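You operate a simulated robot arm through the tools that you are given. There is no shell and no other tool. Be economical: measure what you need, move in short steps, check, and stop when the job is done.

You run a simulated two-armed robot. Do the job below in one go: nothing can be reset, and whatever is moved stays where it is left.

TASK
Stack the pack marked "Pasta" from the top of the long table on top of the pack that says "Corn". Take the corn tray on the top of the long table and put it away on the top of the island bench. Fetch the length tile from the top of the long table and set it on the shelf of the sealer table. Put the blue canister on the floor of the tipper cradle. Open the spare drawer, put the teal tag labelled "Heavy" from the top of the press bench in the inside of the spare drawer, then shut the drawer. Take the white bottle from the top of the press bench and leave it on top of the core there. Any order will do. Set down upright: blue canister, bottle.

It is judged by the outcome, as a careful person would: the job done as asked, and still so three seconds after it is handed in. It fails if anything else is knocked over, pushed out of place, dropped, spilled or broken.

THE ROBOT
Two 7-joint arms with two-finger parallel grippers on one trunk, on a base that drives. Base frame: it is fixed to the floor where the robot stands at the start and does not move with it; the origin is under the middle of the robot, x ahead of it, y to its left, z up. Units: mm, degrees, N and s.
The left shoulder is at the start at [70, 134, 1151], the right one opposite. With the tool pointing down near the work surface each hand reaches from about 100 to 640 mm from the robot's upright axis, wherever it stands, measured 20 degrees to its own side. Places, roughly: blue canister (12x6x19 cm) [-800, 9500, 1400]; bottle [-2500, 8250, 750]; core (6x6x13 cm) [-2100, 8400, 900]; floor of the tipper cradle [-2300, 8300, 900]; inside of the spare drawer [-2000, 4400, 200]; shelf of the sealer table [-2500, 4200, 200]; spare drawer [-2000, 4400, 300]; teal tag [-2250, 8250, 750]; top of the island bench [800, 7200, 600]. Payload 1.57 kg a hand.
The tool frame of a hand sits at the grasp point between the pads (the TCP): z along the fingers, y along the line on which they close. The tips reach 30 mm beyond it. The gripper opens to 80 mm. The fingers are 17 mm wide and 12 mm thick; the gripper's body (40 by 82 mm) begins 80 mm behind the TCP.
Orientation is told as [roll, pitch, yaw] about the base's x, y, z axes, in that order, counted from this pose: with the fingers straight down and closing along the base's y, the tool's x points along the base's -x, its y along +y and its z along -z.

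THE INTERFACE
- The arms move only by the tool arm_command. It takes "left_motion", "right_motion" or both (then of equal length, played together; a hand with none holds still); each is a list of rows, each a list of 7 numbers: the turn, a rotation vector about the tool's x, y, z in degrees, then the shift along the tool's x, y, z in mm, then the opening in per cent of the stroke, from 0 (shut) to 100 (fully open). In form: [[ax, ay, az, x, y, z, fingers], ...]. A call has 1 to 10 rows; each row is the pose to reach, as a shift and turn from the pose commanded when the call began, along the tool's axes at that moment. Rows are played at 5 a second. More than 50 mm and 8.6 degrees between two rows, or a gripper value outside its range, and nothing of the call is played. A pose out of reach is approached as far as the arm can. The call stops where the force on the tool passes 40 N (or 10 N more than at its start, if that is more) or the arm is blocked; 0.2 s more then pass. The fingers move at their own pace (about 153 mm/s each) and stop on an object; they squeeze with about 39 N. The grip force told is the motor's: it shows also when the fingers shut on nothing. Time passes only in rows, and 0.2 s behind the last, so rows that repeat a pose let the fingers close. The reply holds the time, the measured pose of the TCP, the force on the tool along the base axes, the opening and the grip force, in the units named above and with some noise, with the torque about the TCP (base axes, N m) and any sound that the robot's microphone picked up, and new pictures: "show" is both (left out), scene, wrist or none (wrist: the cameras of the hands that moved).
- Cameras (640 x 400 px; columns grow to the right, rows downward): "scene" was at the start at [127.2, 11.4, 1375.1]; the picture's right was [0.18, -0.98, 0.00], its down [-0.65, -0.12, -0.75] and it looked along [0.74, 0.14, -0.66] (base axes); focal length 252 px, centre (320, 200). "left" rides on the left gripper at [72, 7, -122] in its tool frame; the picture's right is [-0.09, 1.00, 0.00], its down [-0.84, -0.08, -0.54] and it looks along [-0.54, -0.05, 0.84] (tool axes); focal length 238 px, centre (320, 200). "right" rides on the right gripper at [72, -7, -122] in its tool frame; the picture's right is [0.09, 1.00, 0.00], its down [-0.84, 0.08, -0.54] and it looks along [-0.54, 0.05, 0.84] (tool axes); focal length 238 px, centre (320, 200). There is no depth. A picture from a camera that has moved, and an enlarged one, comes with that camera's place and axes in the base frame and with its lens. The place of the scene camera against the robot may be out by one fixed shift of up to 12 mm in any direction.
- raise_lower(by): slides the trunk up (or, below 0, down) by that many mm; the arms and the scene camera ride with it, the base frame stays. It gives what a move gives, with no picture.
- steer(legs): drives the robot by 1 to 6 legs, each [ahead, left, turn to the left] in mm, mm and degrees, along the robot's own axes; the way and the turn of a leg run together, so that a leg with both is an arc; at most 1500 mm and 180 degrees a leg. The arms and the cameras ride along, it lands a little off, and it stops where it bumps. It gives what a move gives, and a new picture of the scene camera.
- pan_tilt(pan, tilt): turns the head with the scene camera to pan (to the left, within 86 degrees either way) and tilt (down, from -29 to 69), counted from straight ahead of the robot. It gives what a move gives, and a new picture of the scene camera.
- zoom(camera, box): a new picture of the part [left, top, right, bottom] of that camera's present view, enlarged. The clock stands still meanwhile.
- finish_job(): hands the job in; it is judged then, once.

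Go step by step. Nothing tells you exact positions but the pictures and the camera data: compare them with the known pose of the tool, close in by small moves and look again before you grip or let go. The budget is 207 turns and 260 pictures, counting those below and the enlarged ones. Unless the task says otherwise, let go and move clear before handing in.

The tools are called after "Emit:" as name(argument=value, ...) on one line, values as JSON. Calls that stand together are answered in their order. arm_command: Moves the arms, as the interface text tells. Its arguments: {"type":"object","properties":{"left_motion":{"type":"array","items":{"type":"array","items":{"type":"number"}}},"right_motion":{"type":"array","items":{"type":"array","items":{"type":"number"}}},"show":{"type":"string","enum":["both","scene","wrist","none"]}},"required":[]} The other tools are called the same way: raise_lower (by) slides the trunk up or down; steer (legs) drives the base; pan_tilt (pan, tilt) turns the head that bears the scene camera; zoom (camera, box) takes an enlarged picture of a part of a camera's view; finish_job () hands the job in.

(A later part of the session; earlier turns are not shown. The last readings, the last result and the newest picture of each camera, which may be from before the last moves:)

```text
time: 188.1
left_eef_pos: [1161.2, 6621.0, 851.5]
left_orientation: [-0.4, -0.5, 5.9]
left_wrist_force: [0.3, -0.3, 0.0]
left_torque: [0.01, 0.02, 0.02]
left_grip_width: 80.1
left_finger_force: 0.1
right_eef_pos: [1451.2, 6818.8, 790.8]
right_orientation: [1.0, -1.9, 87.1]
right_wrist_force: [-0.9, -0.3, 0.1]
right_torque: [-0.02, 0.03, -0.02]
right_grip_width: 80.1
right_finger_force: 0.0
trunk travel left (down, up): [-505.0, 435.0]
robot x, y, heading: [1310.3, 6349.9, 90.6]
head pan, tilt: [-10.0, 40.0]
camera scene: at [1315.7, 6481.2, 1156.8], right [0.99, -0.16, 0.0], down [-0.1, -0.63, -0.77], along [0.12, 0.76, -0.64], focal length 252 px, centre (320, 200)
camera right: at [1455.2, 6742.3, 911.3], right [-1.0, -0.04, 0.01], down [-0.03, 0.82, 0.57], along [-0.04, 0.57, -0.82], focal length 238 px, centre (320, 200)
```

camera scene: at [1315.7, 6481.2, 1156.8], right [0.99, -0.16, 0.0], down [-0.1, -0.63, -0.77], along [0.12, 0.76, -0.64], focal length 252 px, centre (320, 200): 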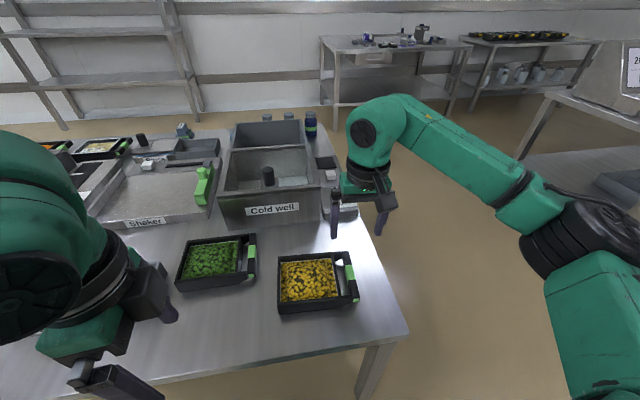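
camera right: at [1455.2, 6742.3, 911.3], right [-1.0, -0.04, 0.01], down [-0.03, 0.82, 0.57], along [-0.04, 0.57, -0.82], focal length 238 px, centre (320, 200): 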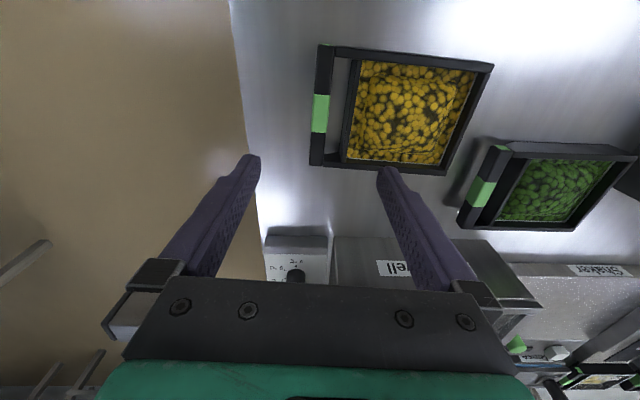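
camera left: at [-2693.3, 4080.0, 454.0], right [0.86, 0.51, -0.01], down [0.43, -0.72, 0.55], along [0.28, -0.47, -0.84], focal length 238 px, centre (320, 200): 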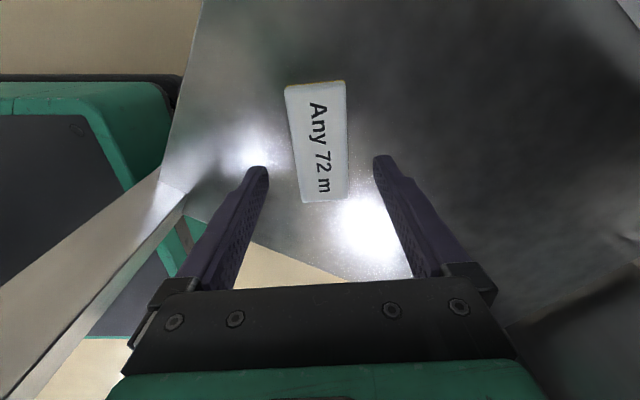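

The corn tray is put away. Next the blue canister on the far rack (≈(-800, 9500)). I back off, raise the trunk, and drive west then north.

Emit:
steer(legs=[[-300, 0, 0]])

Emit:
raise_lower(by=300)

Emit:
arm_command(left_motion=[[0, 0, -8, 15, 0, 0, 100], [0, 0, -16, 30, 0, 0, 100], [0, 0, -24, 45, 0, 0, 100], [0, 0, -32, 60, 0, 0, 100], [0, 0, -40, 75, 0, 0, 100], [0, 0, -48, 90, 0, 0, 100], [0, 0, -56, 105, 0, 0, 100], [0, 0, -64, 120, 0, 0, 100], [0, 0, -72, 135, 0, 0, 100], [0, 0, -80, 150, 0, 0, 100]], right_motion=[[0, 0, 0, 20, 0, 0, 100], [0, 0, 0, 40, 0, 0, 100], [0, 0, 0, 60, 0, 0, 100], [0, 0, 0, 80, 0, 0, 100], [0, 0, 0, 100, 0, 0, 100], [0, 0, 0, 120, 0, 0, 100], [0, 0, 0, 140, 0, 0, 100], [0, 0, 0, 150, 0, 0, 100], [0, 0, 0, 150, 0, 0, 100], [0, 0, 0, 150, 0, 0, 100]], show="none")

Emit:
steer(legs=[[0, 1000, 0], [0, 1100, 0], [1300, 0, 0], [800, 0, 0]])

Emit:
pan_tilt(pan=0, tilt=5)

```text
time: 190.1
left_eef_pos: [1164.5, 6324.2, 851.8]
left_orientation: [-0.4, -0.5, 5.8]
left_wrist_force: [-0.7, -0.3, 0.3]
left_torque: [0.03, -0.04, -0.01]
left_grip_width: 79.9
left_finger_force: 0.1
right_eef_pos: [1453.6, 6521.9, 792.0]
right_orientation: [1.0, -2.0, 87.0]
right_wrist_force: [0.0, -0.3, 0.0]
right_torque: [0.04, -0.01, -0.01]
right_grip_width: 79.8
right_finger_force: 0.0
trunk travel left (down, up): [-505.0, 435.0]
robot x, y, heading: [1312.3, 6057.4, 90.7]
head pan, tilt: [-10.0, 40.0]
camera scene: at [1319.9, 6184.8, 1156.9], right [0.99, -0.16, 0.0], down [-0.1, -0.63, -0.77], along [0.12, 0.76, -0.64], focal length 252 px, centre (320, 200)
```

scene: 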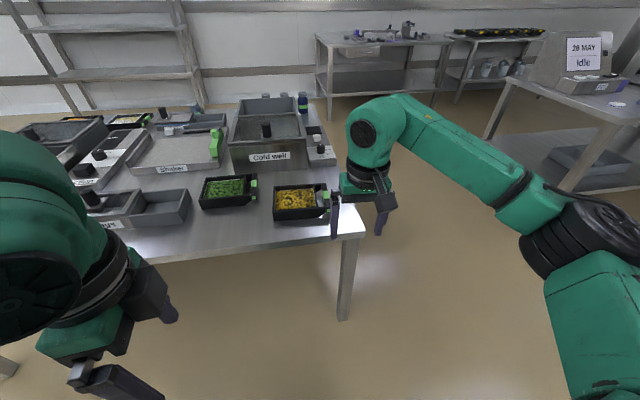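

```text
time: 193.1
left_eef_pos: [1165.3, 6324.0, 1150.7]
left_orientation: [-0.3, -0.5, 5.8]
left_wrist_force: [0.1, -0.7, 1.1]
left_torque: [0.02, 0.04, 0.02]
left_grip_width: 80.1
left_finger_force: 0.0
right_eef_pos: [1454.4, 6524.1, 1091.5]
right_orientation: [0.9, -2.1, 87.1]
right_wrist_force: [-0.6, 0.1, -0.1]
right_torque: [-0.01, 0.01, -0.01]
right_grip_width: 79.8
right_finger_force: 0.1
trunk travel left (down, up): [-805.0, 135.0]
robot x, y, heading: [1314.9, 6054.3, 90.7]
head pan, tilt: [-10.0, 40.0]
```

```text
time: 195.3
left_eef_pos: [1014.6, 6314.0, 1153.8]
left_orientation: [-0.6, 0.3, 86.0]
left_wrist_force: [0.2, 1.0, -0.1]
left_torque: [0.02, 0.01, 0.0]
left_grip_width: 80.1
left_finger_force: 0.1
left hand out of reach, approached as far as the arm can: row 1, 2, 3, 4, 5, 6, 7, 8, 9, 10
right_eef_pos: [1446.1, 6372.1, 1084.8]
right_orientation: [1.0, -2.0, 87.0]
right_wrist_force: [-0.1, -0.4, 0.6]
right_torque: [0.02, -0.01, -0.02]
right_grip_width: 79.7
right_finger_force: 0.1
trunk travel left (down, up): [-805.0, 135.0]
robot x, y, heading: [1312.6, 6055.8, 90.7]
head pan, tilt: [-10.0, 40.0]
```

```text
time: 215.6
left_eef_pos: [-1077.0, 8342.8, 1154.0]
left_orientation: [-0.7, 0.2, 86.0]
left_wrist_force: [0.4, -0.1, 0.5]
left_torque: [-0.03, 0.03, -0.03]
left_grip_width: 80.0
left_finger_force: 0.0
right_eef_pos: [-646.6, 8404.1, 1085.2]
right_orientation: [1.0, -2.0, 87.4]
right_wrist_force: [0.1, -0.3, 0.2]
right_torque: [-0.02, -0.04, -0.04]
right_grip_width: 79.7
right_finger_force: 0.1
trunk travel left (down, up): [-805.0, 135.0]
robot x, y, heading: [-777.7, 8085.3, 90.7]
head pan, tilt: [-10.0, 40.0]
camera scene: at [-772.4, 8215.2, 1456.9], right [0.99, -0.16, 0.0], down [-0.1, -0.63, -0.77], along [0.12, 0.76, -0.64], focal length 252 px, centre (320, 200)
```

scene: 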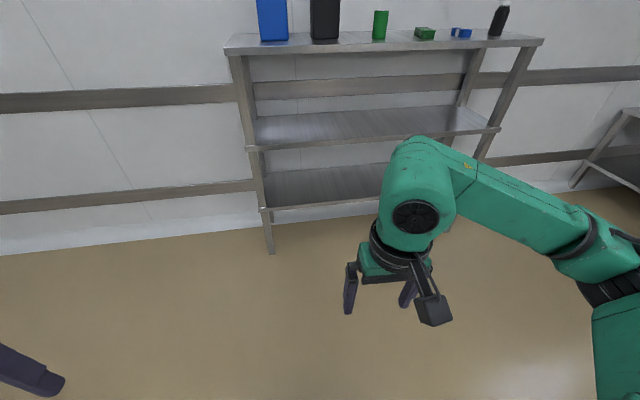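

```text
time: 216.6
left_eef_pos: [-1077.4, 8344.3, 1153.5]
left_orientation: [-0.6, 0.4, 86.0]
left_wrist_force: [-1.4, 0.4, 0.4]
left_torque: [-0.02, 0.0, -0.03]
left_grip_width: 79.9
left_finger_force: 0.1
right_eef_pos: [-645.8, 8402.9, 1085.8]
right_orientation: [1.0, -2.0, 87.2]
right_wrist_force: [0.5, -0.4, -0.2]
right_torque: [0.02, -0.02, 0.0]
right_grip_width: 80.2
right_finger_force: 0.0
trunk travel left (down, up): [-805.0, 135.0]
robot x, y, heading: [-781.7, 8082.7, 91.2]
head pan, tilt: [0.0, 5.0]
camera scene: at [-787.2, 8223.8, 1512.5], right [1.0, 0.02, 0.0], down [0.0, -0.09, -1.0], along [-0.02, 1.0, -0.09], focal length 252 px, centre (320, 200)
```

scene: 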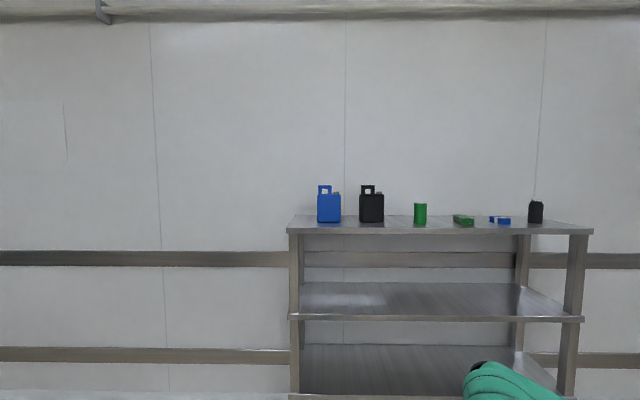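

The blue canister stands at about (-772, 9484), base at z ≈ 1285, its thin 6 cm side along y. I raise the trunk, lift and turn the left hand so it closes along y, and tuck the right hand in.

Emit:
raise_lower(by=135)

Emit:
arm_command(left_motion=[[0, 0, 8, 0, 0, -23, 100], [0, 0, 16, 0, 0, -46, 100], [0, 0, 24, 0, 0, -69, 100], [0, 0, 32, 0, 0, -92, 100], [0, 0, 40, 0, 0, -115, 100], [0, 0, 48, 0, 0, -138, 100], [0, 0, 56, 0, 0, -161, 100], [0, 0, 64, 0, 0, -184, 100], [0, 0, 72, 0, 0, -207, 100], [0, 0, 80, 0, 0, -230, 100]], right_motion=[[0, 0, 0, 20, 0, 10, 100], [0, 0, 0, 40, 0, 20, 100], [0, 0, 0, 60, 0, 30, 100], [0, 0, 0, 80, 0, 40, 100], [0, 0, 0, 100, 0, 50, 100], [0, 0, 0, 120, 0, 60, 100], [0, 0, 0, 140, 0, 70, 100], [0, 0, 0, 150, 0, 80, 100], [0, 0, 0, 150, 0, 90, 100], [0, 0, 0, 150, 0, 100, 100]], show="scene")

```text
time: 218.2
left_eef_pos: [-1078.1, 8344.8, 1289.0]
left_orientation: [-0.6, 0.3, 86.0]
left_wrist_force: [0.3, 0.1, 0.1]
left_torque: [0.0, -0.02, -0.03]
left_grip_width: 80.0
left_finger_force: 0.1
right_eef_pos: [-645.7, 8404.4, 1219.1]
right_orientation: [1.0, -2.0, 87.3]
right_wrist_force: [0.7, -0.9, -1.3]
right_torque: [0.0, 0.01, 0.01]
right_grip_width: 79.8
right_finger_force: 0.0
trunk travel left (down, up): [-940.0, 0.0]
robot x, y, heading: [-780.4, 8088.3, 91.1]
head pan, tilt: [0.0, 5.0]
```

```text
time: 220.4
left_eef_pos: [-1079.1, 8348.9, 1507.8]
left_orientation: [-0.3, -0.6, 6.1]
left_wrist_force: [0.2, -0.8, 0.0]
left_torque: [-0.02, -0.02, 0.01]
left_grip_width: 80.0
left_finger_force: 0.0
left hand out of reach, approached as far as the arm can: row 10
right_eef_pos: [-649.1, 8325.1, 1175.0]
right_orientation: [1.0, -1.9, 87.3]
right_wrist_force: [-0.6, -0.1, -0.5]
right_torque: [0.0, -0.02, -0.03]
right_grip_width: 79.7
right_finger_force: 0.0
right hand out of reach, approached as far as the arm can: row 5, 6, 7, 8, 9, 10
trunk travel left (down, up): [-940.0, 0.0]
robot x, y, heading: [-780.1, 8085.1, 91.0]
head pan, tilt: [0.0, 5.0]
camera scene: at [-786.0, 8224.2, 1647.5], right [1.0, 0.02, 0.0], down [0.0, -0.09, -1.0], along [-0.02, 1.0, -0.09], focal length 252 px, centre (320, 200)
```

scene: 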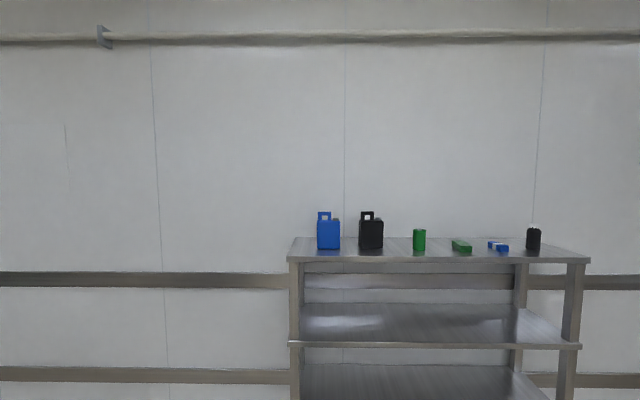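

I'll approach at heading 70°, which brings the left hand forward and keeps the right one away from the rack.

Emit:
steer(legs=[[0, 0, -21], [695, 179, 0]])

Emit:
pan_tilt(pan=20, tilt=25)

```text
time: 225.5
left_eef_pos: [-881.0, 9152.8, 1509.0]
left_orientation: [-0.2, -0.7, -15.7]
left_wrist_force: [0.7, -0.6, -0.3]
left_torque: [0.01, 0.0, 0.03]
left_grip_width: 79.8
left_finger_force: 0.0
right_eef_pos: [-493.2, 8972.2, 1175.4]
right_orientation: [0.9, -2.1, 65.6]
right_wrist_force: [0.1, -0.7, 0.1]
right_torque: [0.02, 0.0, 0.0]
right_grip_width: 80.1
right_finger_force: 0.1
trunk travel left (down, up): [-940.0, 0.0]
robot x, y, heading: [-695.7, 8800.0, 69.3]
head pan, tilt: [0.0, 5.0]
camera scene: at [-655.7, 8926.6, 1647.8], right [0.93, -0.36, 0.0], down [-0.03, -0.08, -1.0], along [0.36, 0.93, -0.09], focal length 252 px, centre (320, 200)
```

scene: 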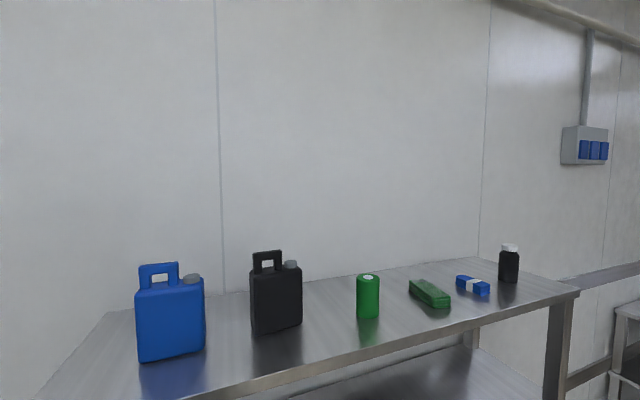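

```text
time: 226.3
left_eef_pos: [-881.7, 9155.5, 1507.7]
left_orientation: [-0.3, -0.7, -15.8]
left_wrist_force: [-0.9, -0.4, -0.1]
left_torque: [0.01, 0.02, 0.0]
left_grip_width: 80.2
left_finger_force: 0.1
right_eef_pos: [-492.5, 8974.2, 1176.2]
right_orientation: [1.0, -1.9, 65.4]
right_wrist_force: [0.5, -0.3, -0.4]
right_torque: [0.03, 0.0, 0.03]
right_grip_width: 79.7
right_finger_force: 0.1
trunk travel left (down, up): [-940.0, 0.0]
robot x, y, heading: [-697.4, 8798.1, 68.9]
head pan, tilt: [20.0, 25.0]
camera scene: at [-686.7, 8935.3, 1615.2], right [1.0, -0.02, 0.0], down [-0.01, -0.42, -0.91], along [0.02, 0.91, -0.42], focal length 252 px, centre (320, 200)
```

scene: 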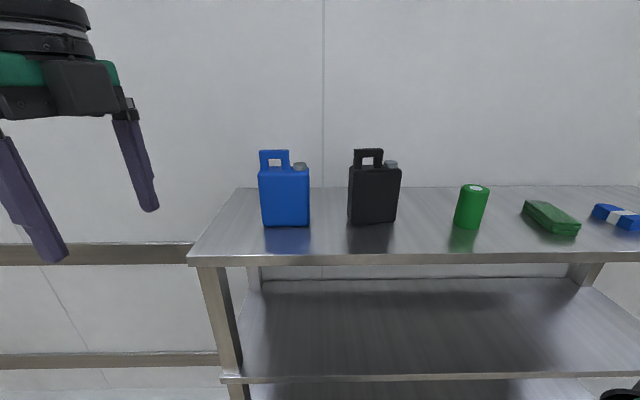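

The canister's front face is near y ≈ 9482, so its centre is ≈ (-760, 9512). I close in, then bring the hand beside it at body height so that I can slide in along x.

Emit:
steer(legs=[[191, 73, 0]])

Emit:
arm_command(left_motion=[[0, 0, -5, 11, 36, 0, 100], [0, 0, -10, 22, 72, 20, 100], [0, 0, -15.8, 33, 110, 45, 100], [0, 0, -15.8, 44, 145, 70, 100], [0, 0, -15.8, 44, 145, 90, 100]], show="both")

```text
time: 227.9
left_eef_pos: [-880.2, 9350.4, 1509.1]
left_orientation: [0.0, -0.6, -16.0]
left_wrist_force: [0.2, -1.7, 0.0]
left_torque: [0.0, 0.03, 0.0]
left_grip_width: 80.0
left_finger_force: 0.0
right_eef_pos: [-493.6, 9170.2, 1176.3]
right_orientation: [1.2, -2.1, 65.4]
right_wrist_force: [-0.6, -0.8, 0.6]
right_torque: [0.06, -0.04, -0.01]
right_grip_width: 80.0
right_finger_force: 0.0
trunk travel left (down, up): [-940.0, 0.0]
robot x, y, heading: [-701.5, 9001.6, 68.7]
head pan, tilt: [20.0, 25.0]
camera scene: at [-687.0, 9129.9, 1615.7], right [1.0, -0.02, 0.0], down [-0.01, -0.42, -0.91], along [0.02, 0.91, -0.42], focal length 252 px, centre (320, 200)
```

scene: 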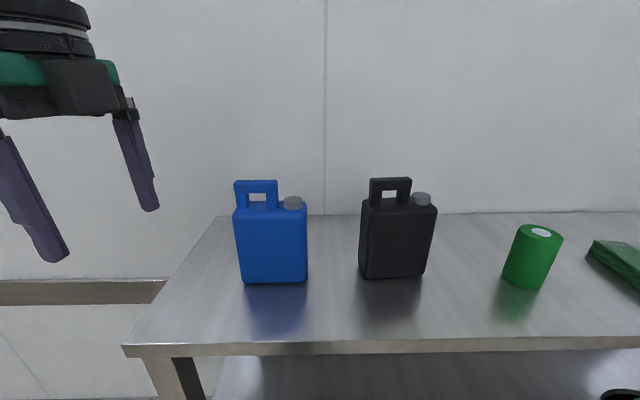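

```text
time: 229.1
left_eef_pos: [-886.3, 9505.9, 1416.7]
left_orientation: [-0.4, -0.6, -0.1]
left_wrist_force: [0.5, -0.1, 0.4]
left_torque: [0.0, 0.02, 0.01]
left_grip_width: 79.8
left_finger_force: 0.0
right_eef_pos: [-493.4, 9173.8, 1175.2]
right_orientation: [1.1, -2.0, 65.5]
right_wrist_force: [0.2, -0.4, -0.4]
right_torque: [0.01, -0.02, 0.0]
right_grip_width: 79.8
right_finger_force: 0.0
trunk travel left (down, up): [-940.0, 0.0]
robot x, y, heading: [-697.4, 9003.3, 69.0]
head pan, tilt: [20.0, 25.0]
camera scene: at [-687.6, 9136.5, 1615.1], right [1.0, -0.02, 0.0], down [-0.01, -0.42, -0.91], along [0.02, 0.91, -0.42], focal length 252 px, centre (320, 200)
camera left: at [-959.4, 9512.8, 1538.0], right [0.09, 1.0, -0.01], down [0.83, -0.08, 0.55], along [0.55, -0.06, -0.84], focal length 238 px, centre (320, 200)
```

scene: 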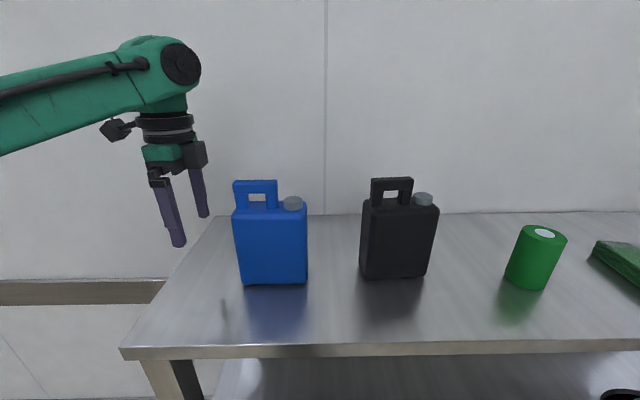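
left: 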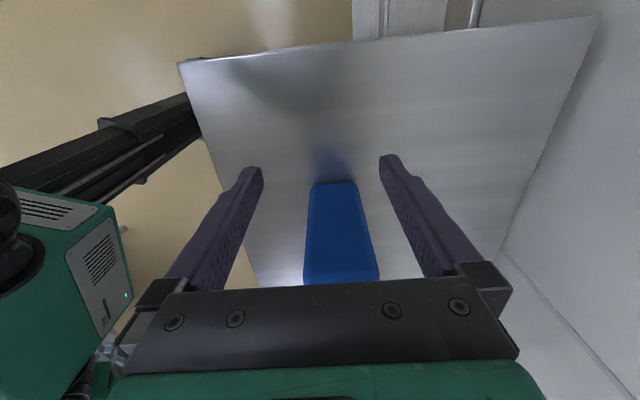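

The hand is well placed beside the canister (its centre y ≈ 9514, body top z ≈ 1428). I centre by 8 mm and slide in.

Emit:
arm_command(left_motion=[[0, 0, 0, 0, 8, 0, 100], [0, 0, 0, -35, 8, 0, 100], [0, 0, 0, -70, 8, 0, 100], [0, 0, 0, -105, 8, 0, 100], [0, 0, 0, -124, 8, 0, 100]], show="both")

```text
time: 230.3
left_eef_pos: [-759.1, 9514.8, 1417.3]
left_orientation: [-0.3, -0.4, -0.1]
left_wrist_force: [0.1, 0.0, 0.3]
left_torque: [-0.03, 0.01, -0.01]
left_grip_width: 79.9
left_finger_force: 0.2
right_eef_pos: [-491.5, 9175.6, 1175.2]
right_orientation: [1.0, -1.8, 65.4]
right_wrist_force: [-0.5, -0.4, -0.2]
right_torque: [-0.02, 0.03, -0.02]
right_grip_width: 80.0
right_finger_force: 0.1
trunk travel left (down, up): [-940.0, 0.0]
robot x, y, heading: [-701.8, 9000.8, 68.7]
head pan, tilt: [20.0, 25.0]
camera scene: at [-685.9, 9137.1, 1615.0], right [1.0, -0.02, 0.0], down [-0.01, -0.42, -0.91], along [0.02, 0.91, -0.42], focal length 252 px, centre (320, 200)
camera left: at [-833.2, 9521.6, 1539.7], right [0.09, 1.0, -0.01], down [0.83, -0.08, 0.55], along [0.55, -0.06, -0.84], focal length 238 px, centre (320, 200)
```

scene: 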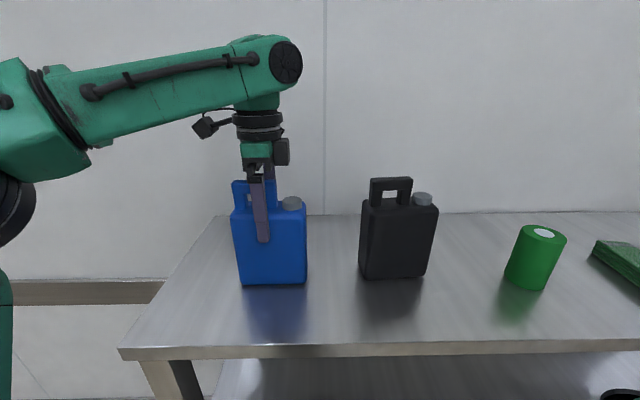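
left: 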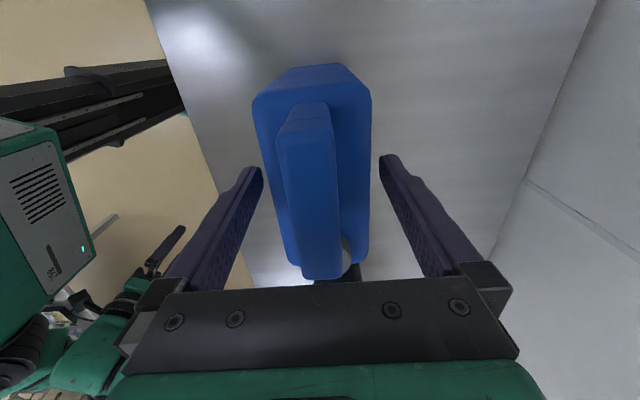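

Straddling it nicely. I nudge 8 mm further, close and lift slightly.

Emit:
arm_command(left_motion=[[0, 0, 0, -8, 0, 0, 100], [0, 0, 0, -8, 0, 0, 0], [0, 0, 0, -8, 0, 0, 0], [0, 0, 0, -8, 0, 0, 0], [0, 0, 0, -8, 0, -8, 0], [0, 0, 0, -8, 0, -25, 0]], show="scene")

```text
time: 231.7
left_eef_pos: [-751.9, 9515.6, 1441.7]
left_orientation: [-0.4, -0.5, 0.0]
left_wrist_force: [0.2, 0.1, -6.6]
left_torque: [0.02, -0.01, -0.02]
left_grip_width: 59.8
left_finger_force: 38.5
right_eef_pos: [-492.2, 9176.0, 1175.0]
right_orientation: [1.0, -1.9, 65.4]
right_wrist_force: [0.1, -0.4, -0.6]
right_torque: [-0.02, 0.01, 0.0]
right_grip_width: 79.9
right_finger_force: 0.1
trunk travel left (down, up): [-940.0, 0.0]
robot x, y, heading: [-701.5, 9000.9, 68.9]
head pan, tilt: [20.0, 25.0]
camera scene: at [-686.8, 9137.1, 1615.0], right [1.0, -0.02, 0.0], down [-0.01, -0.42, -0.91], along [0.02, 0.91, -0.42], focal length 252 px, centre (320, 200)
```

scene: 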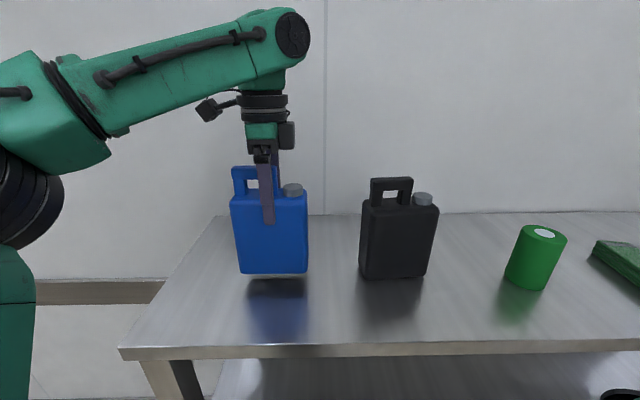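

The canister hangs straight (≈0.67 kg). I lift more, back away from the rack and lower the trunk for the drive to the press bench.

Emit:
arm_command(left_motion=[[0, 0, 0, 0, 0, -15, 0], [0, 0, 0, 0, 0, -35, 0]], show="none")

Emit:
steer(legs=[[-420, -160, 0], [0, 0, 111]])

Emit:
raise_lower(by=-200)

Emit:
pan_tilt(pan=0, tilt=20)

```text
time: 232.3
left_eef_pos: [-754.7, 9512.9, 1470.3]
left_orientation: [-0.2, -0.5, -0.1]
left_wrist_force: [-0.3, 0.4, -7.0]
left_torque: [-0.02, -0.02, -0.03]
left_grip_width: 59.8
left_finger_force: 38.7
left hand out of reach, approached as far as the arm can: row 2
right_eef_pos: [-490.8, 9174.5, 1174.5]
right_orientation: [1.0, -1.9, 65.4]
right_wrist_force: [0.7, -0.6, 0.4]
right_torque: [-0.01, 0.01, -0.01]
right_grip_width: 80.0
right_finger_force: 0.0
trunk travel left (down, up): [-940.0, 0.0]
robot x, y, heading: [-697.5, 8998.1, 68.8]
head pan, tilt: [20.0, 25.0]
```

```text
time: 239.7
left_eef_pos: [-1161.1, 8307.6, 1470.9]
left_orientation: [-0.3, -0.6, 111.7]
left_wrist_force: [0.4, 0.4, -6.7]
left_torque: [0.03, -0.01, 0.02]
left_grip_width: 59.7
left_finger_force: 39.3
right_eef_pos: [-946.4, 8674.7, 1175.3]
right_orientation: [1.0, -2.0, 177.1]
right_wrist_force: [0.0, 0.2, -0.5]
right_torque: [0.01, -0.01, 0.01]
right_grip_width: 80.0
right_finger_force: 0.1
trunk travel left (down, up): [-940.0, 0.0]
robot x, y, heading: [-705.4, 8547.7, -179.3]
head pan, tilt: [20.0, 25.0]
camera scene: at [-849.6, 8509.1, 1615.0], right [-0.36, 0.93, 0.0], down [0.4, 0.15, -0.91], along [-0.85, -0.32, -0.42], focal length 252 px, centre (320, 200)
```

scene: 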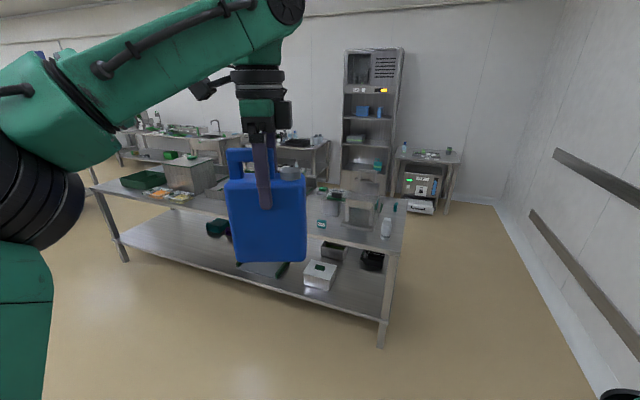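

```text
time: 241.9
left_eef_pos: [-1159.8, 8306.5, 1269.6]
left_orientation: [-0.3, -0.6, 111.7]
left_wrist_force: [0.6, 0.1, -6.1]
left_torque: [0.05, 0.01, -0.02]
left_grip_width: 59.7
left_finger_force: 39.2
right_eef_pos: [-945.5, 8675.2, 975.5]
right_orientation: [0.9, -1.9, 177.2]
right_wrist_force: [-0.3, -0.1, 0.6]
right_torque: [0.0, 0.04, 0.01]
right_grip_width: 80.2
right_finger_force: 0.1
trunk travel left (down, up): [-740.0, 200.0]
robot x, y, heading: [-706.8, 8545.4, -179.2]
head pan, tilt: [20.0, 25.0]
```

```text
time: 242.7
left_eef_pos: [-1160.3, 8306.6, 1269.5]
left_orientation: [-0.3, -0.6, 111.7]
left_wrist_force: [-0.1, 0.0, -6.9]
left_torque: [0.02, 0.01, 0.0]
left_grip_width: 60.0
left_finger_force: 39.4
right_eef_pos: [-944.6, 8674.8, 974.9]
right_orientation: [1.1, -1.9, 177.2]
right_wrist_force: [0.4, 1.1, 0.1]
right_torque: [0.01, -0.01, -0.03]
right_grip_width: 79.9
right_finger_force: 0.0
trunk travel left (down, up): [-740.0, 200.0]
robot x, y, heading: [-709.4, 8545.1, -179.1]
head pan, tilt: [0.0, 20.0]
camera scene: at [-856.3, 8540.1, 1423.1], right [-0.01, 1.0, 0.0], down [0.34, 0.01, -0.94], along [-0.94, -0.01, -0.34], focal length 252 px, centre (320, 200)
```

scene: 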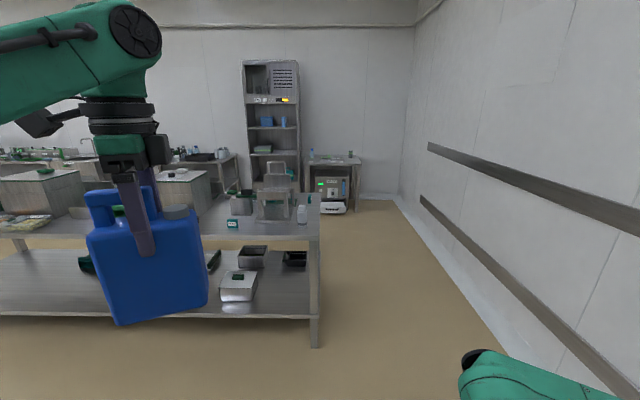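

The press bench's north end is at y ≈ 8500, with the wanted things right at it. I enlarge them.

Emit:
zoom(camera="scene", box=[200, 150, 340, 250])

Emit:
steer(legs=[[750, 0, 0]])

Emit:
zoom(camera="scene", box=[200, 120, 400, 260])

```text
4.00 times, centred on (270, 200) of scene
camera zoom: at [-856.3, 8540.1, 1423.1], right [-0.01, 1.0, 0.0], down [0.34, 0.01, -0.94], along [-0.94, -0.01, -0.34], focal length 1010 px, centre (520, 200)
```

zoom: 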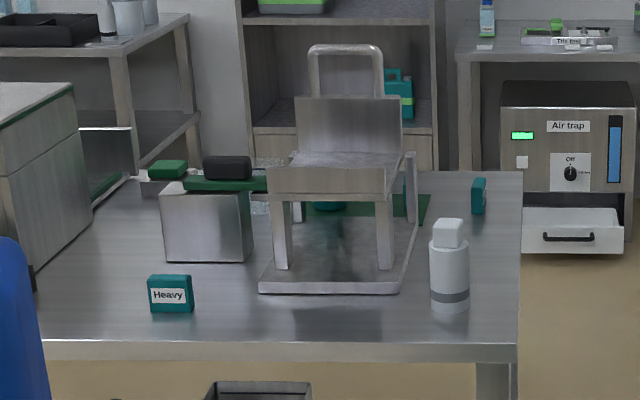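

```text
time: 246.8
left_eef_pos: [-1905.6, 8295.3, 1270.9]
left_orientation: [-0.2, -0.6, 111.8]
left_wrist_force: [-0.1, 0.2, -7.0]
left_torque: [0.05, 0.01, -0.04]
left_grip_width: 59.7
left_finger_force: 38.9
right_eef_pos: [-1692.0, 8663.9, 974.3]
right_orientation: [1.0, -1.9, 177.2]
right_wrist_force: [0.4, 0.2, 0.2]
right_torque: [0.0, -0.01, 0.01]
right_grip_width: 79.9
right_finger_force: 0.0
trunk travel left (down, up): [-740.0, 200.0]
robot x, y, heading: [-1450.6, 8535.6, -179.0]
head pan, tilt: [0.0, 20.0]
camera scene: at [-1601.7, 8528.7, 1423.2], right [-0.02, 1.0, 0.0], down [0.34, 0.01, -0.94], along [-0.94, -0.01, -0.34], focal length 252 px, centre (320, 200)
```

scene: 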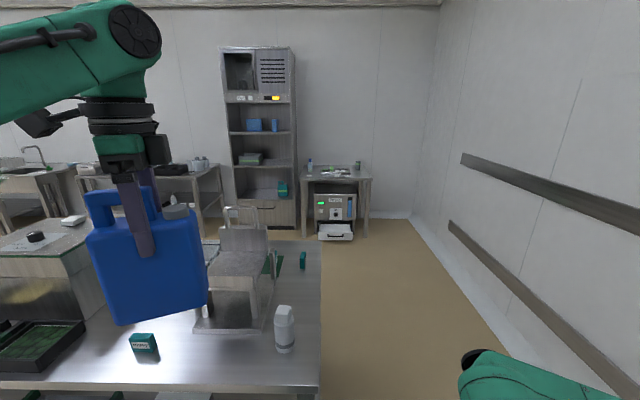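

```text
2.86 times, centred on (300, 190) of scene
camera zoom: at [-1601.7, 8528.7, 1423.2], right [-0.02, 1.0, 0.0], down [0.34, 0.01, -0.94], along [-0.94, -0.01, -0.34], focal length 721 px, centre (377, 229)
```

zoom: 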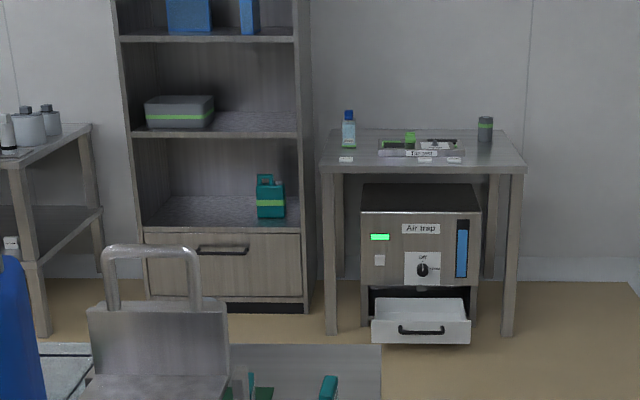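

Emit:
zoom(camera="scene", box=[180, 230, 330, 370])

Emit:
pan_tilt(pan=15, tilt=35)

```text
2.86 times, centred on (255, 300) of scene
camera zoom: at [-1601.7, 8528.7, 1423.2], right [-0.02, 1.0, 0.0], down [0.34, 0.01, -0.94], along [-0.94, -0.01, -0.34], focal length 721 px, centre (506, -86)
```

zoom: 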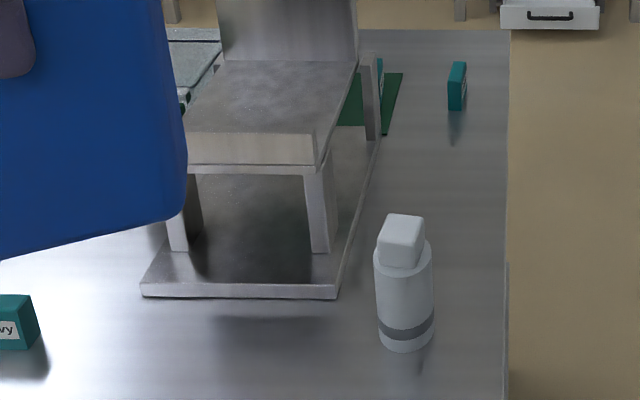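

```text
time: 247.5
left_eef_pos: [-1907.3, 8295.5, 1269.6]
left_orientation: [-0.4, -0.7, 111.8]
left_wrist_force: [-0.1, -0.2, -7.4]
left_torque: [0.03, 0.03, 0.01]
left_grip_width: 59.8
left_finger_force: 39.3
right_eef_pos: [-1692.0, 8664.6, 974.8]
right_orientation: [1.0, -1.9, 177.3]
right_wrist_force: [0.4, 1.1, -0.2]
right_torque: [0.01, -0.01, -0.02]
right_grip_width: 80.2
right_finger_force: 0.1
trunk travel left (down, up): [-740.0, 200.0]
robot x, y, heading: [-1452.3, 8536.5, -179.2]
head pan, tilt: [15.0, 35.0]
camera scene: at [-1594.5, 8506.1, 1399.2], right [-0.27, 0.96, 0.0], down [0.55, 0.16, -0.82], along [-0.79, -0.22, -0.57], focal length 252 px, centre (320, 200)
```

scene: 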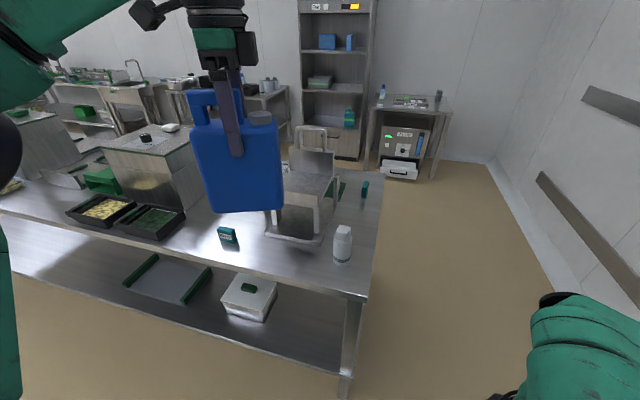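

The tipper cradle is the chair-like steel piece with a seat; the "Heavy" tag is left of it. I go round to the bench's north end, facing south.

Emit:
steer(legs=[[0, 0, 90], [-430, 0, 0], [0, -850, 0]])

Emit:
pan_tilt(pan=0, tilt=40)

```text
time: 258.2
left_eef_pos: [-2078.8, 8499.1, 1269.8]
left_orientation: [-0.5, -0.7, -157.9]
left_wrist_force: [0.6, 0.0, -6.8]
left_torque: [0.0, 0.06, -0.03]
left_grip_width: 59.8
left_finger_force: 39.1
right_eef_pos: [-2449.1, 8711.4, 976.0]
right_orientation: [0.9, -1.9, -92.3]
right_wrist_force: [-0.2, 0.3, -0.4]
right_torque: [-0.01, 0.02, -0.03]
right_grip_width: 80.1
right_finger_force: 0.0
trunk travel left (down, up): [-740.0, 200.0]
robot x, y, heading: [-2325.1, 8952.6, -89.1]
head pan, tilt: [15.0, 35.0]
camera scene: at [-2301.1, 8811.7, 1399.2], right [-0.96, -0.28, 0.0], down [-0.16, 0.55, -0.82], along [0.23, -0.79, -0.57], focal length 252 px, centre (320, 200)
```

scene: 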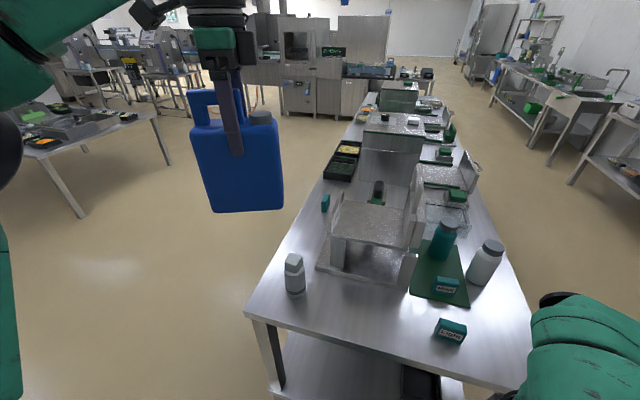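

```text
time: 258.9
left_eef_pos: [-2079.8, 8499.3, 1270.5]
left_orientation: [-0.4, -0.6, -157.9]
left_wrist_force: [-0.5, 0.8, -7.0]
left_torque: [0.0, 0.04, 0.01]
left_grip_width: 59.9
left_finger_force: 39.1
right_eef_pos: [-2450.3, 8711.1, 975.8]
right_orientation: [1.0, -1.9, -92.4]
right_wrist_force: [-0.1, -0.6, -0.7]
right_torque: [0.02, 0.0, 0.01]
right_grip_width: 80.0
right_finger_force: 0.2
trunk travel left (down, up): [-740.0, 200.0]
robot x, y, heading: [-2320.9, 8953.7, -88.8]
head pan, tilt: [0.0, 40.0]
camera scene: at [-2324.8, 8811.3, 1391.7], right [-1.0, -0.02, 0.0], down [-0.01, 0.64, -0.77], along [0.02, -0.77, -0.64], focal length 252 px, centre (320, 200)
```

scene: 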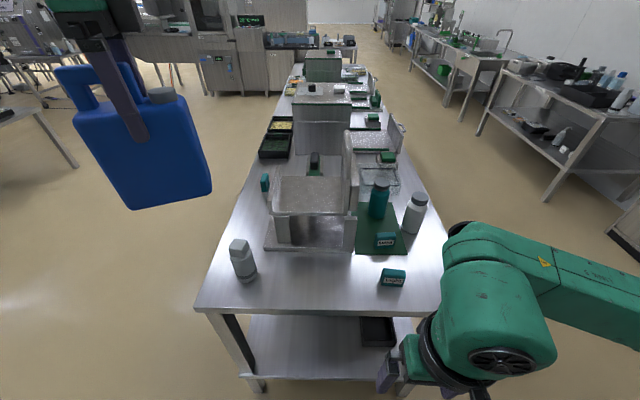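

Emit:
zoom(camera="scene", box=[200, 160, 460, 310])

Emit:
zoom(camera="scene", box=[200, 220, 290, 300])

Emit:
zoom(camera="scene", box=[340, 160, 440, 300])

```text
2.46 times, centred on (330, 235) of scene
camera zoom: at [-2324.8, 8811.3, 1391.7], right [-1.0, -0.02, 0.0], down [-0.01, 0.64, -0.77], along [0.02, -0.77, -0.64], focal length 622 px, centre (295, 114)
```

zoom: 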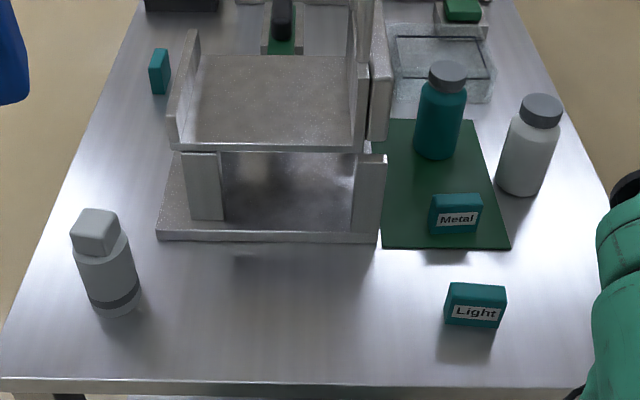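

```text
5.00 times, centred on (245, 260) of scene
camera zoom: at [-2324.8, 8811.3, 1391.7], right [-1.0, -0.02, 0.0], down [-0.01, 0.64, -0.77], along [0.02, -0.77, -0.64], focal length 1262 px, centre (695, -100)
```

zoom: 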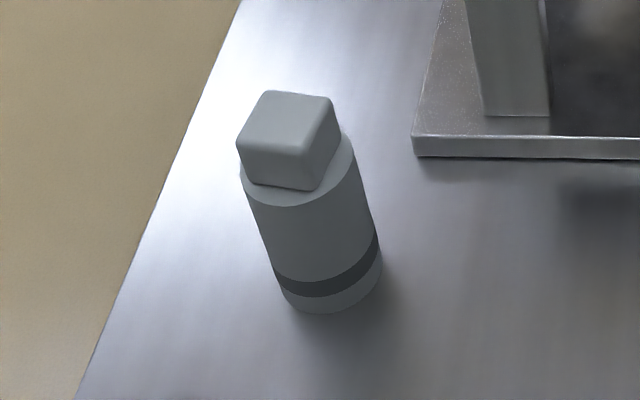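

```text
2.86 times, centred on (390, 230) of scene
camera zoom: at [-2324.8, 8811.3, 1391.7], right [-1.0, -0.02, 0.0], down [-0.01, 0.64, -0.77], along [0.02, -0.77, -0.64], focal length 721 px, centre (120, 114)
```

zoom: 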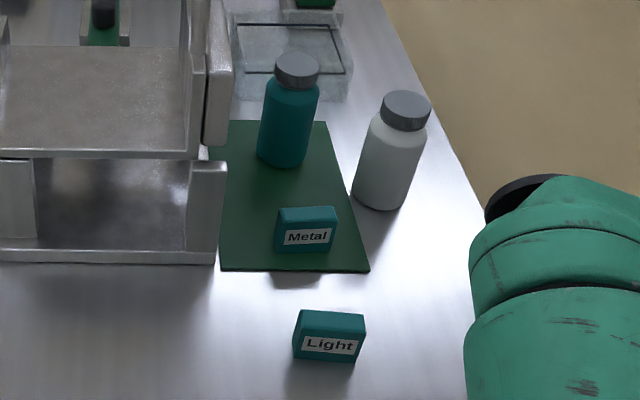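

The cradle's seat spans roughly x -2390…-2160, y 8020…8240. The core is the capped cylinder with the flat cube top; the white bottle with the grey cap stands on the far right. I'll set the canister from the east side, so I go round there and square the hand.

Emit:
steer(legs=[[0, 800, 0], [0, 0, -91], [0, 670, 0]])

Emit:
arm_command(left_motion=[[0, 0, -8, 0, 0, 0, 0], [0, 0, -16, 0, 0, 0, 0], [0, 0, -24, 0, 0, 0, 0], [0, 0, -32, 0, 0, 0, 0], [0, 0, -40, 0, 0, 0, 0], [0, 0, -48, 0, 0, 0, 0], [0, 0, -56, 0, 0, 0, 0], [0, 0, -64, 0, 0, 0, 0], [0, 0, -69, 0, 0, 0, 0]], show="none")

Emit:
pan_tilt(pan=0, tilt=35)

```text
time: 270.5
left_eef_pos: [-1994.7, 8085.2, 1270.1]
left_orientation: [-0.3, -0.5, 109.2]
left_wrist_force: [0.1, -1.1, -6.5]
left_torque: [0.03, -0.02, 0.02]
left_grip_width: 59.6
left_finger_force: 38.8
right_eef_pos: [-1762.3, 8442.0, 975.1]
right_orientation: [1.0, -1.9, 174.5]
right_wrist_force: [0.5, 0.6, -0.8]
right_torque: [-0.02, -0.03, -0.02]
right_grip_width: 80.0
right_finger_force: 0.1
trunk travel left (down, up): [-740.0, 200.0]
robot x, y, heading: [-1529.5, 8302.9, 178.1]
head pan, tilt: [0.0, 40.0]
camera scene: at [-1671.9, 8303.9, 1391.7], right [0.03, 1.0, 0.0], down [0.64, -0.02, -0.77], along [-0.77, 0.02, -0.64], focal length 252 px, centre (320, 200)
```

scene: 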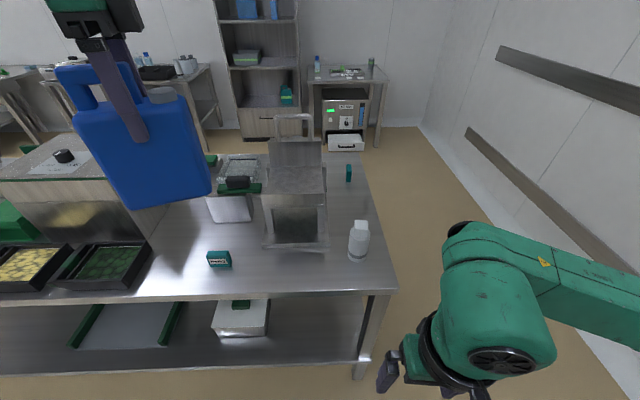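

```text
time: 272.5
left_eef_pos: [-1995.6, 8084.6, 1269.0]
left_orientation: [-0.7, 0.0, 178.2]
left_wrist_force: [-1.1, -0.2, -6.5]
left_torque: [-0.05, 0.0, 0.01]
left_grip_width: 59.7
left_finger_force: 38.8
right_eef_pos: [-1763.6, 8443.1, 975.3]
right_orientation: [1.0, -1.9, 174.6]
right_wrist_force: [0.8, 0.3, -0.3]
right_torque: [0.0, 0.01, -0.01]
right_grip_width: 80.1
right_finger_force: 0.0
trunk travel left (down, up): [-740.0, 200.0]
robot x, y, heading: [-1528.9, 8305.0, 178.1]
head pan, tilt: [0.0, 40.0]
```

```text
time: 273.2
left_eef_pos: [-1994.7, 8084.2, 1270.8]
left_orientation: [-0.7, 0.1, 178.2]
left_wrist_force: [0.0, -0.2, -6.2]
left_torque: [-0.02, 0.06, -0.02]
left_grip_width: 60.0
left_finger_force: 38.5
right_eef_pos: [-1762.4, 8443.3, 976.1]
right_orientation: [1.0, -2.0, 174.6]
right_wrist_force: [-0.4, -0.7, -0.4]
right_torque: [0.02, -0.01, 0.02]
right_grip_width: 80.3
right_finger_force: 0.0
trunk travel left (down, up): [-740.0, 200.0]
robot x, y, heading: [-1530.0, 8302.4, 178.3]
head pan, tilt: [0.0, 35.0]
camera scene: at [-1674.9, 8303.0, 1399.2], right [0.03, 1.0, 0.0], down [0.57, -0.02, -0.82], along [-0.82, 0.03, -0.57], focal length 252 px, centre (320, 200)
```

scene: 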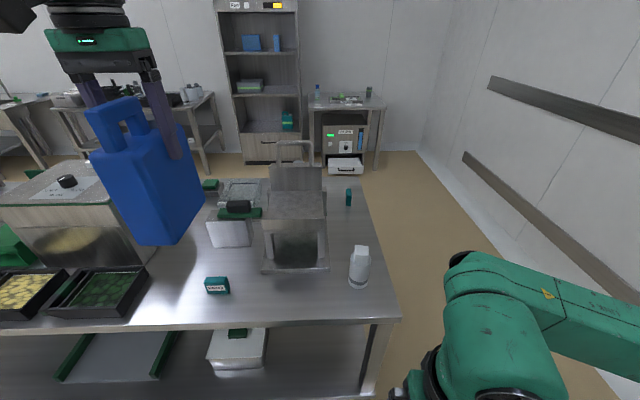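

Emit:
zoom(camera="scene", box=[190, 130, 380, 300])

```text
2.35 times, centred on (285, 215) of scene
camera zoom: at [-1674.9, 8303.0, 1399.2], right [0.03, 1.0, 0.0], down [0.57, -0.02, -0.82], along [-0.82, 0.03, -0.57], focal length 594 px, centre (402, 165)
```

zoom: 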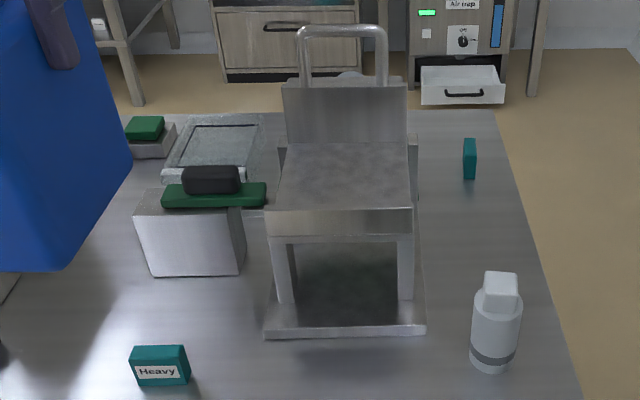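

Two views agree: the cradle floor is at z ≈ 950, x -2383…-2183, y 8172…8335, with low walls east and a hoop on the west. I bring the canister over its centre.

Emit:
steer(legs=[[245, -162, 0]])

```text
time: 275.2
left_eef_pos: [-2240.7, 8250.8, 1271.1]
left_orientation: [-0.7, 0.0, 178.3]
left_wrist_force: [0.0, -0.9, -6.2]
left_torque: [0.03, 0.03, -0.01]
left_grip_width: 59.6
left_finger_force: 38.9
right_eef_pos: [-2011.3, 8612.1, 975.3]
right_orientation: [0.9, -1.9, 174.9]
right_wrist_force: [1.0, -0.1, 0.1]
right_torque: [0.03, 0.01, -0.01]
right_grip_width: 79.9
right_finger_force: 0.1
trunk travel left (down, up): [-740.0, 200.0]
robot x, y, heading: [-1778.1, 8471.9, 178.7]
head pan, tilt: [0.0, 35.0]
camera scene: at [-1921.6, 8472.2, 1399.4], right [0.03, 1.0, 0.0], down [0.57, -0.01, -0.82], along [-0.82, 0.02, -0.57], focal length 252 px, centre (320, 200)
```

scene: 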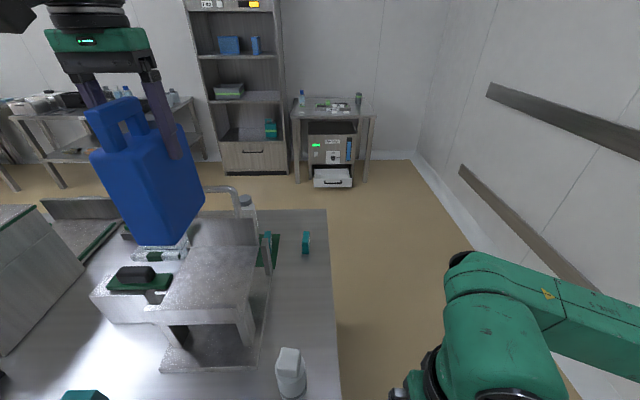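

Emit:
arm_command(left_motion=[[0, 0, 0, -22, 0, 0, 0], [0, 0, 0, -45, 0, 10, 0], [0, 0, 0, -45, 0, 50, 0], [0, 0, 0, -45, 0, 90, 0], [0, 0, 0, -45, 0, 120, 0]], show="both")

Emit:
zoom(camera="scene", box=[80, 150, 300, 390])

```text
time: 276.4
left_eef_pos: [-2290.7, 8254.7, 1148.7]
left_orientation: [-0.7, 0.1, 178.3]
left_wrist_force: [-0.7, 0.2, -6.7]
left_torque: [-0.01, 0.03, -0.01]
left_grip_width: 59.8
left_finger_force: 39.5
left hand out of reach, approached as far as the arm can: row 1, 2
right_eef_pos: [-2012.1, 8612.4, 975.3]
right_orientation: [0.9, -1.9, 174.9]
right_wrist_force: [0.2, -0.4, 0.0]
right_torque: [0.01, 0.01, 0.01]
right_grip_width: 79.8
right_finger_force: 0.1
trunk travel left (down, up): [-740.0, 200.0]
robot x, y, heading: [-1780.9, 8473.8, 178.3]
head pan, tilt: [0.0, 35.0]
camera scene: at [-1923.6, 8472.7, 1399.2], right [0.03, 1.0, 0.0], down [0.57, -0.01, -0.82], along [-0.82, 0.02, -0.57], focal length 252 px, centre (320, 200)
camera left: at [-2219.6, 8243.9, 1271.4], right [-0.12, -0.99, -0.01], down [-0.84, 0.09, 0.54], along [-0.54, 0.08, -0.84], focal length 238 px, centre (320, 200)
```

scene: 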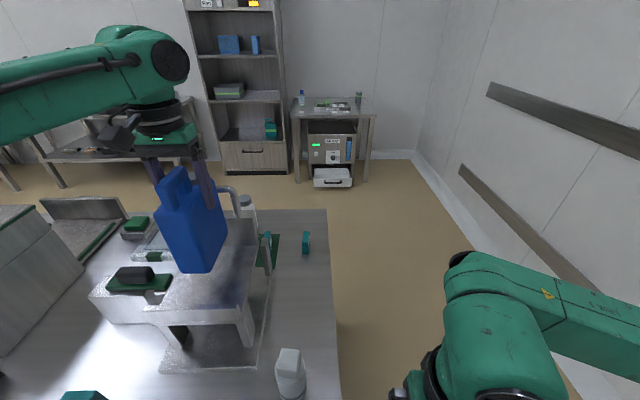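
left: 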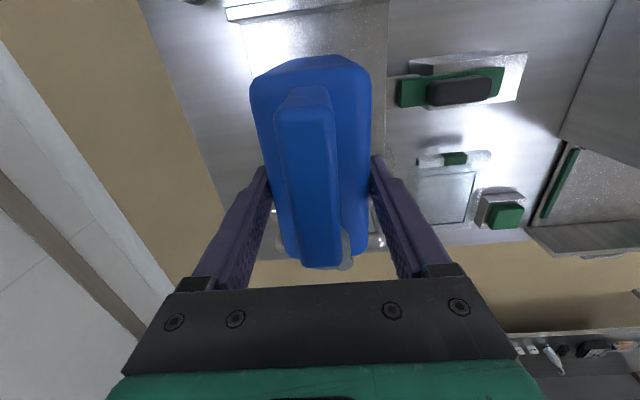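

```text
1.67 times, centred on (190, 270) of scene
camera zoom: at [-1923.6, 8472.7, 1399.2], right [0.03, 1.0, 0.0], down [0.57, -0.01, -0.82], along [-0.82, 0.02, -0.57], focal length 421 px, centre (537, 83)
```

zoom: 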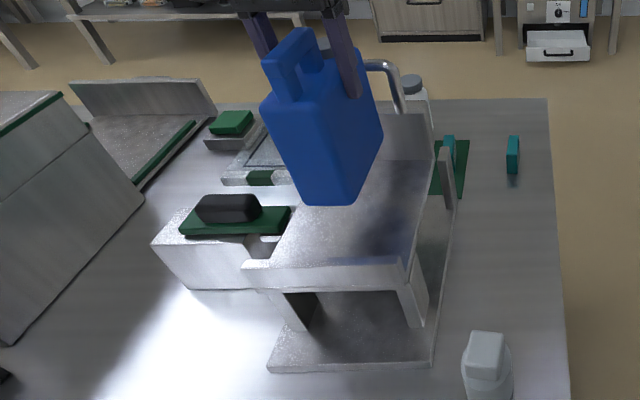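

Both wrist and scene views confirm it is centred. I lower until the canister touches the floor of the cradle.

Emit:
arm_command(left_motion=[[0, 0, 0, 4, 0, 20, 0], [0, 0, 0, 4, 0, 40, 0], [0, 0, 0, 4, 0, 50, 0], [0, 0, 0, 4, 0, 56, 0], [0, 0, 0, 4, 0, 60, 0]], show="scene")

```text
time: 277.6
left_eef_pos: [-2284.3, 8254.8, 1090.1]
left_orientation: [-0.7, 0.1, 178.5]
left_wrist_force: [0.3, -0.3, -6.5]
left_torque: [-0.01, 0.03, 0.0]
left_grip_width: 59.8
left_finger_force: 39.0
right_eef_pos: [-2012.3, 8611.8, 975.0]
right_orientation: [1.0, -1.8, 174.9]
right_wrist_force: [0.5, 0.1, -0.5]
right_torque: [0.02, -0.02, 0.05]
right_grip_width: 80.1
right_finger_force: 0.1
trunk travel left (down, up): [-740.0, 200.0]
robot x, y, heading: [-1781.6, 8469.9, 178.7]
head pan, tilt: [0.0, 35.0]
camera scene: at [-1923.4, 8473.2, 1399.2], right [0.03, 1.0, 0.0], down [0.57, -0.02, -0.82], along [-0.82, 0.02, -0.57], focal length 252 px, centre (320, 200)
```

scene: 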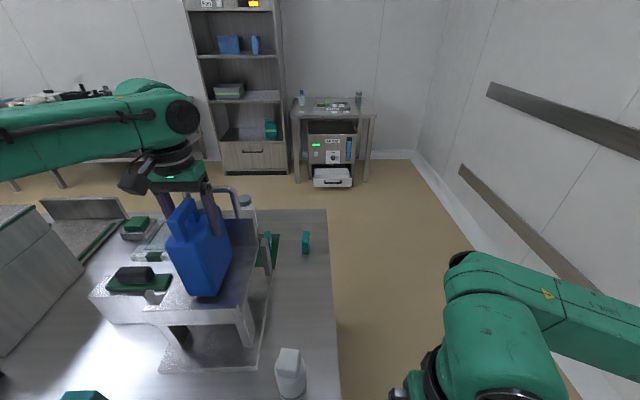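

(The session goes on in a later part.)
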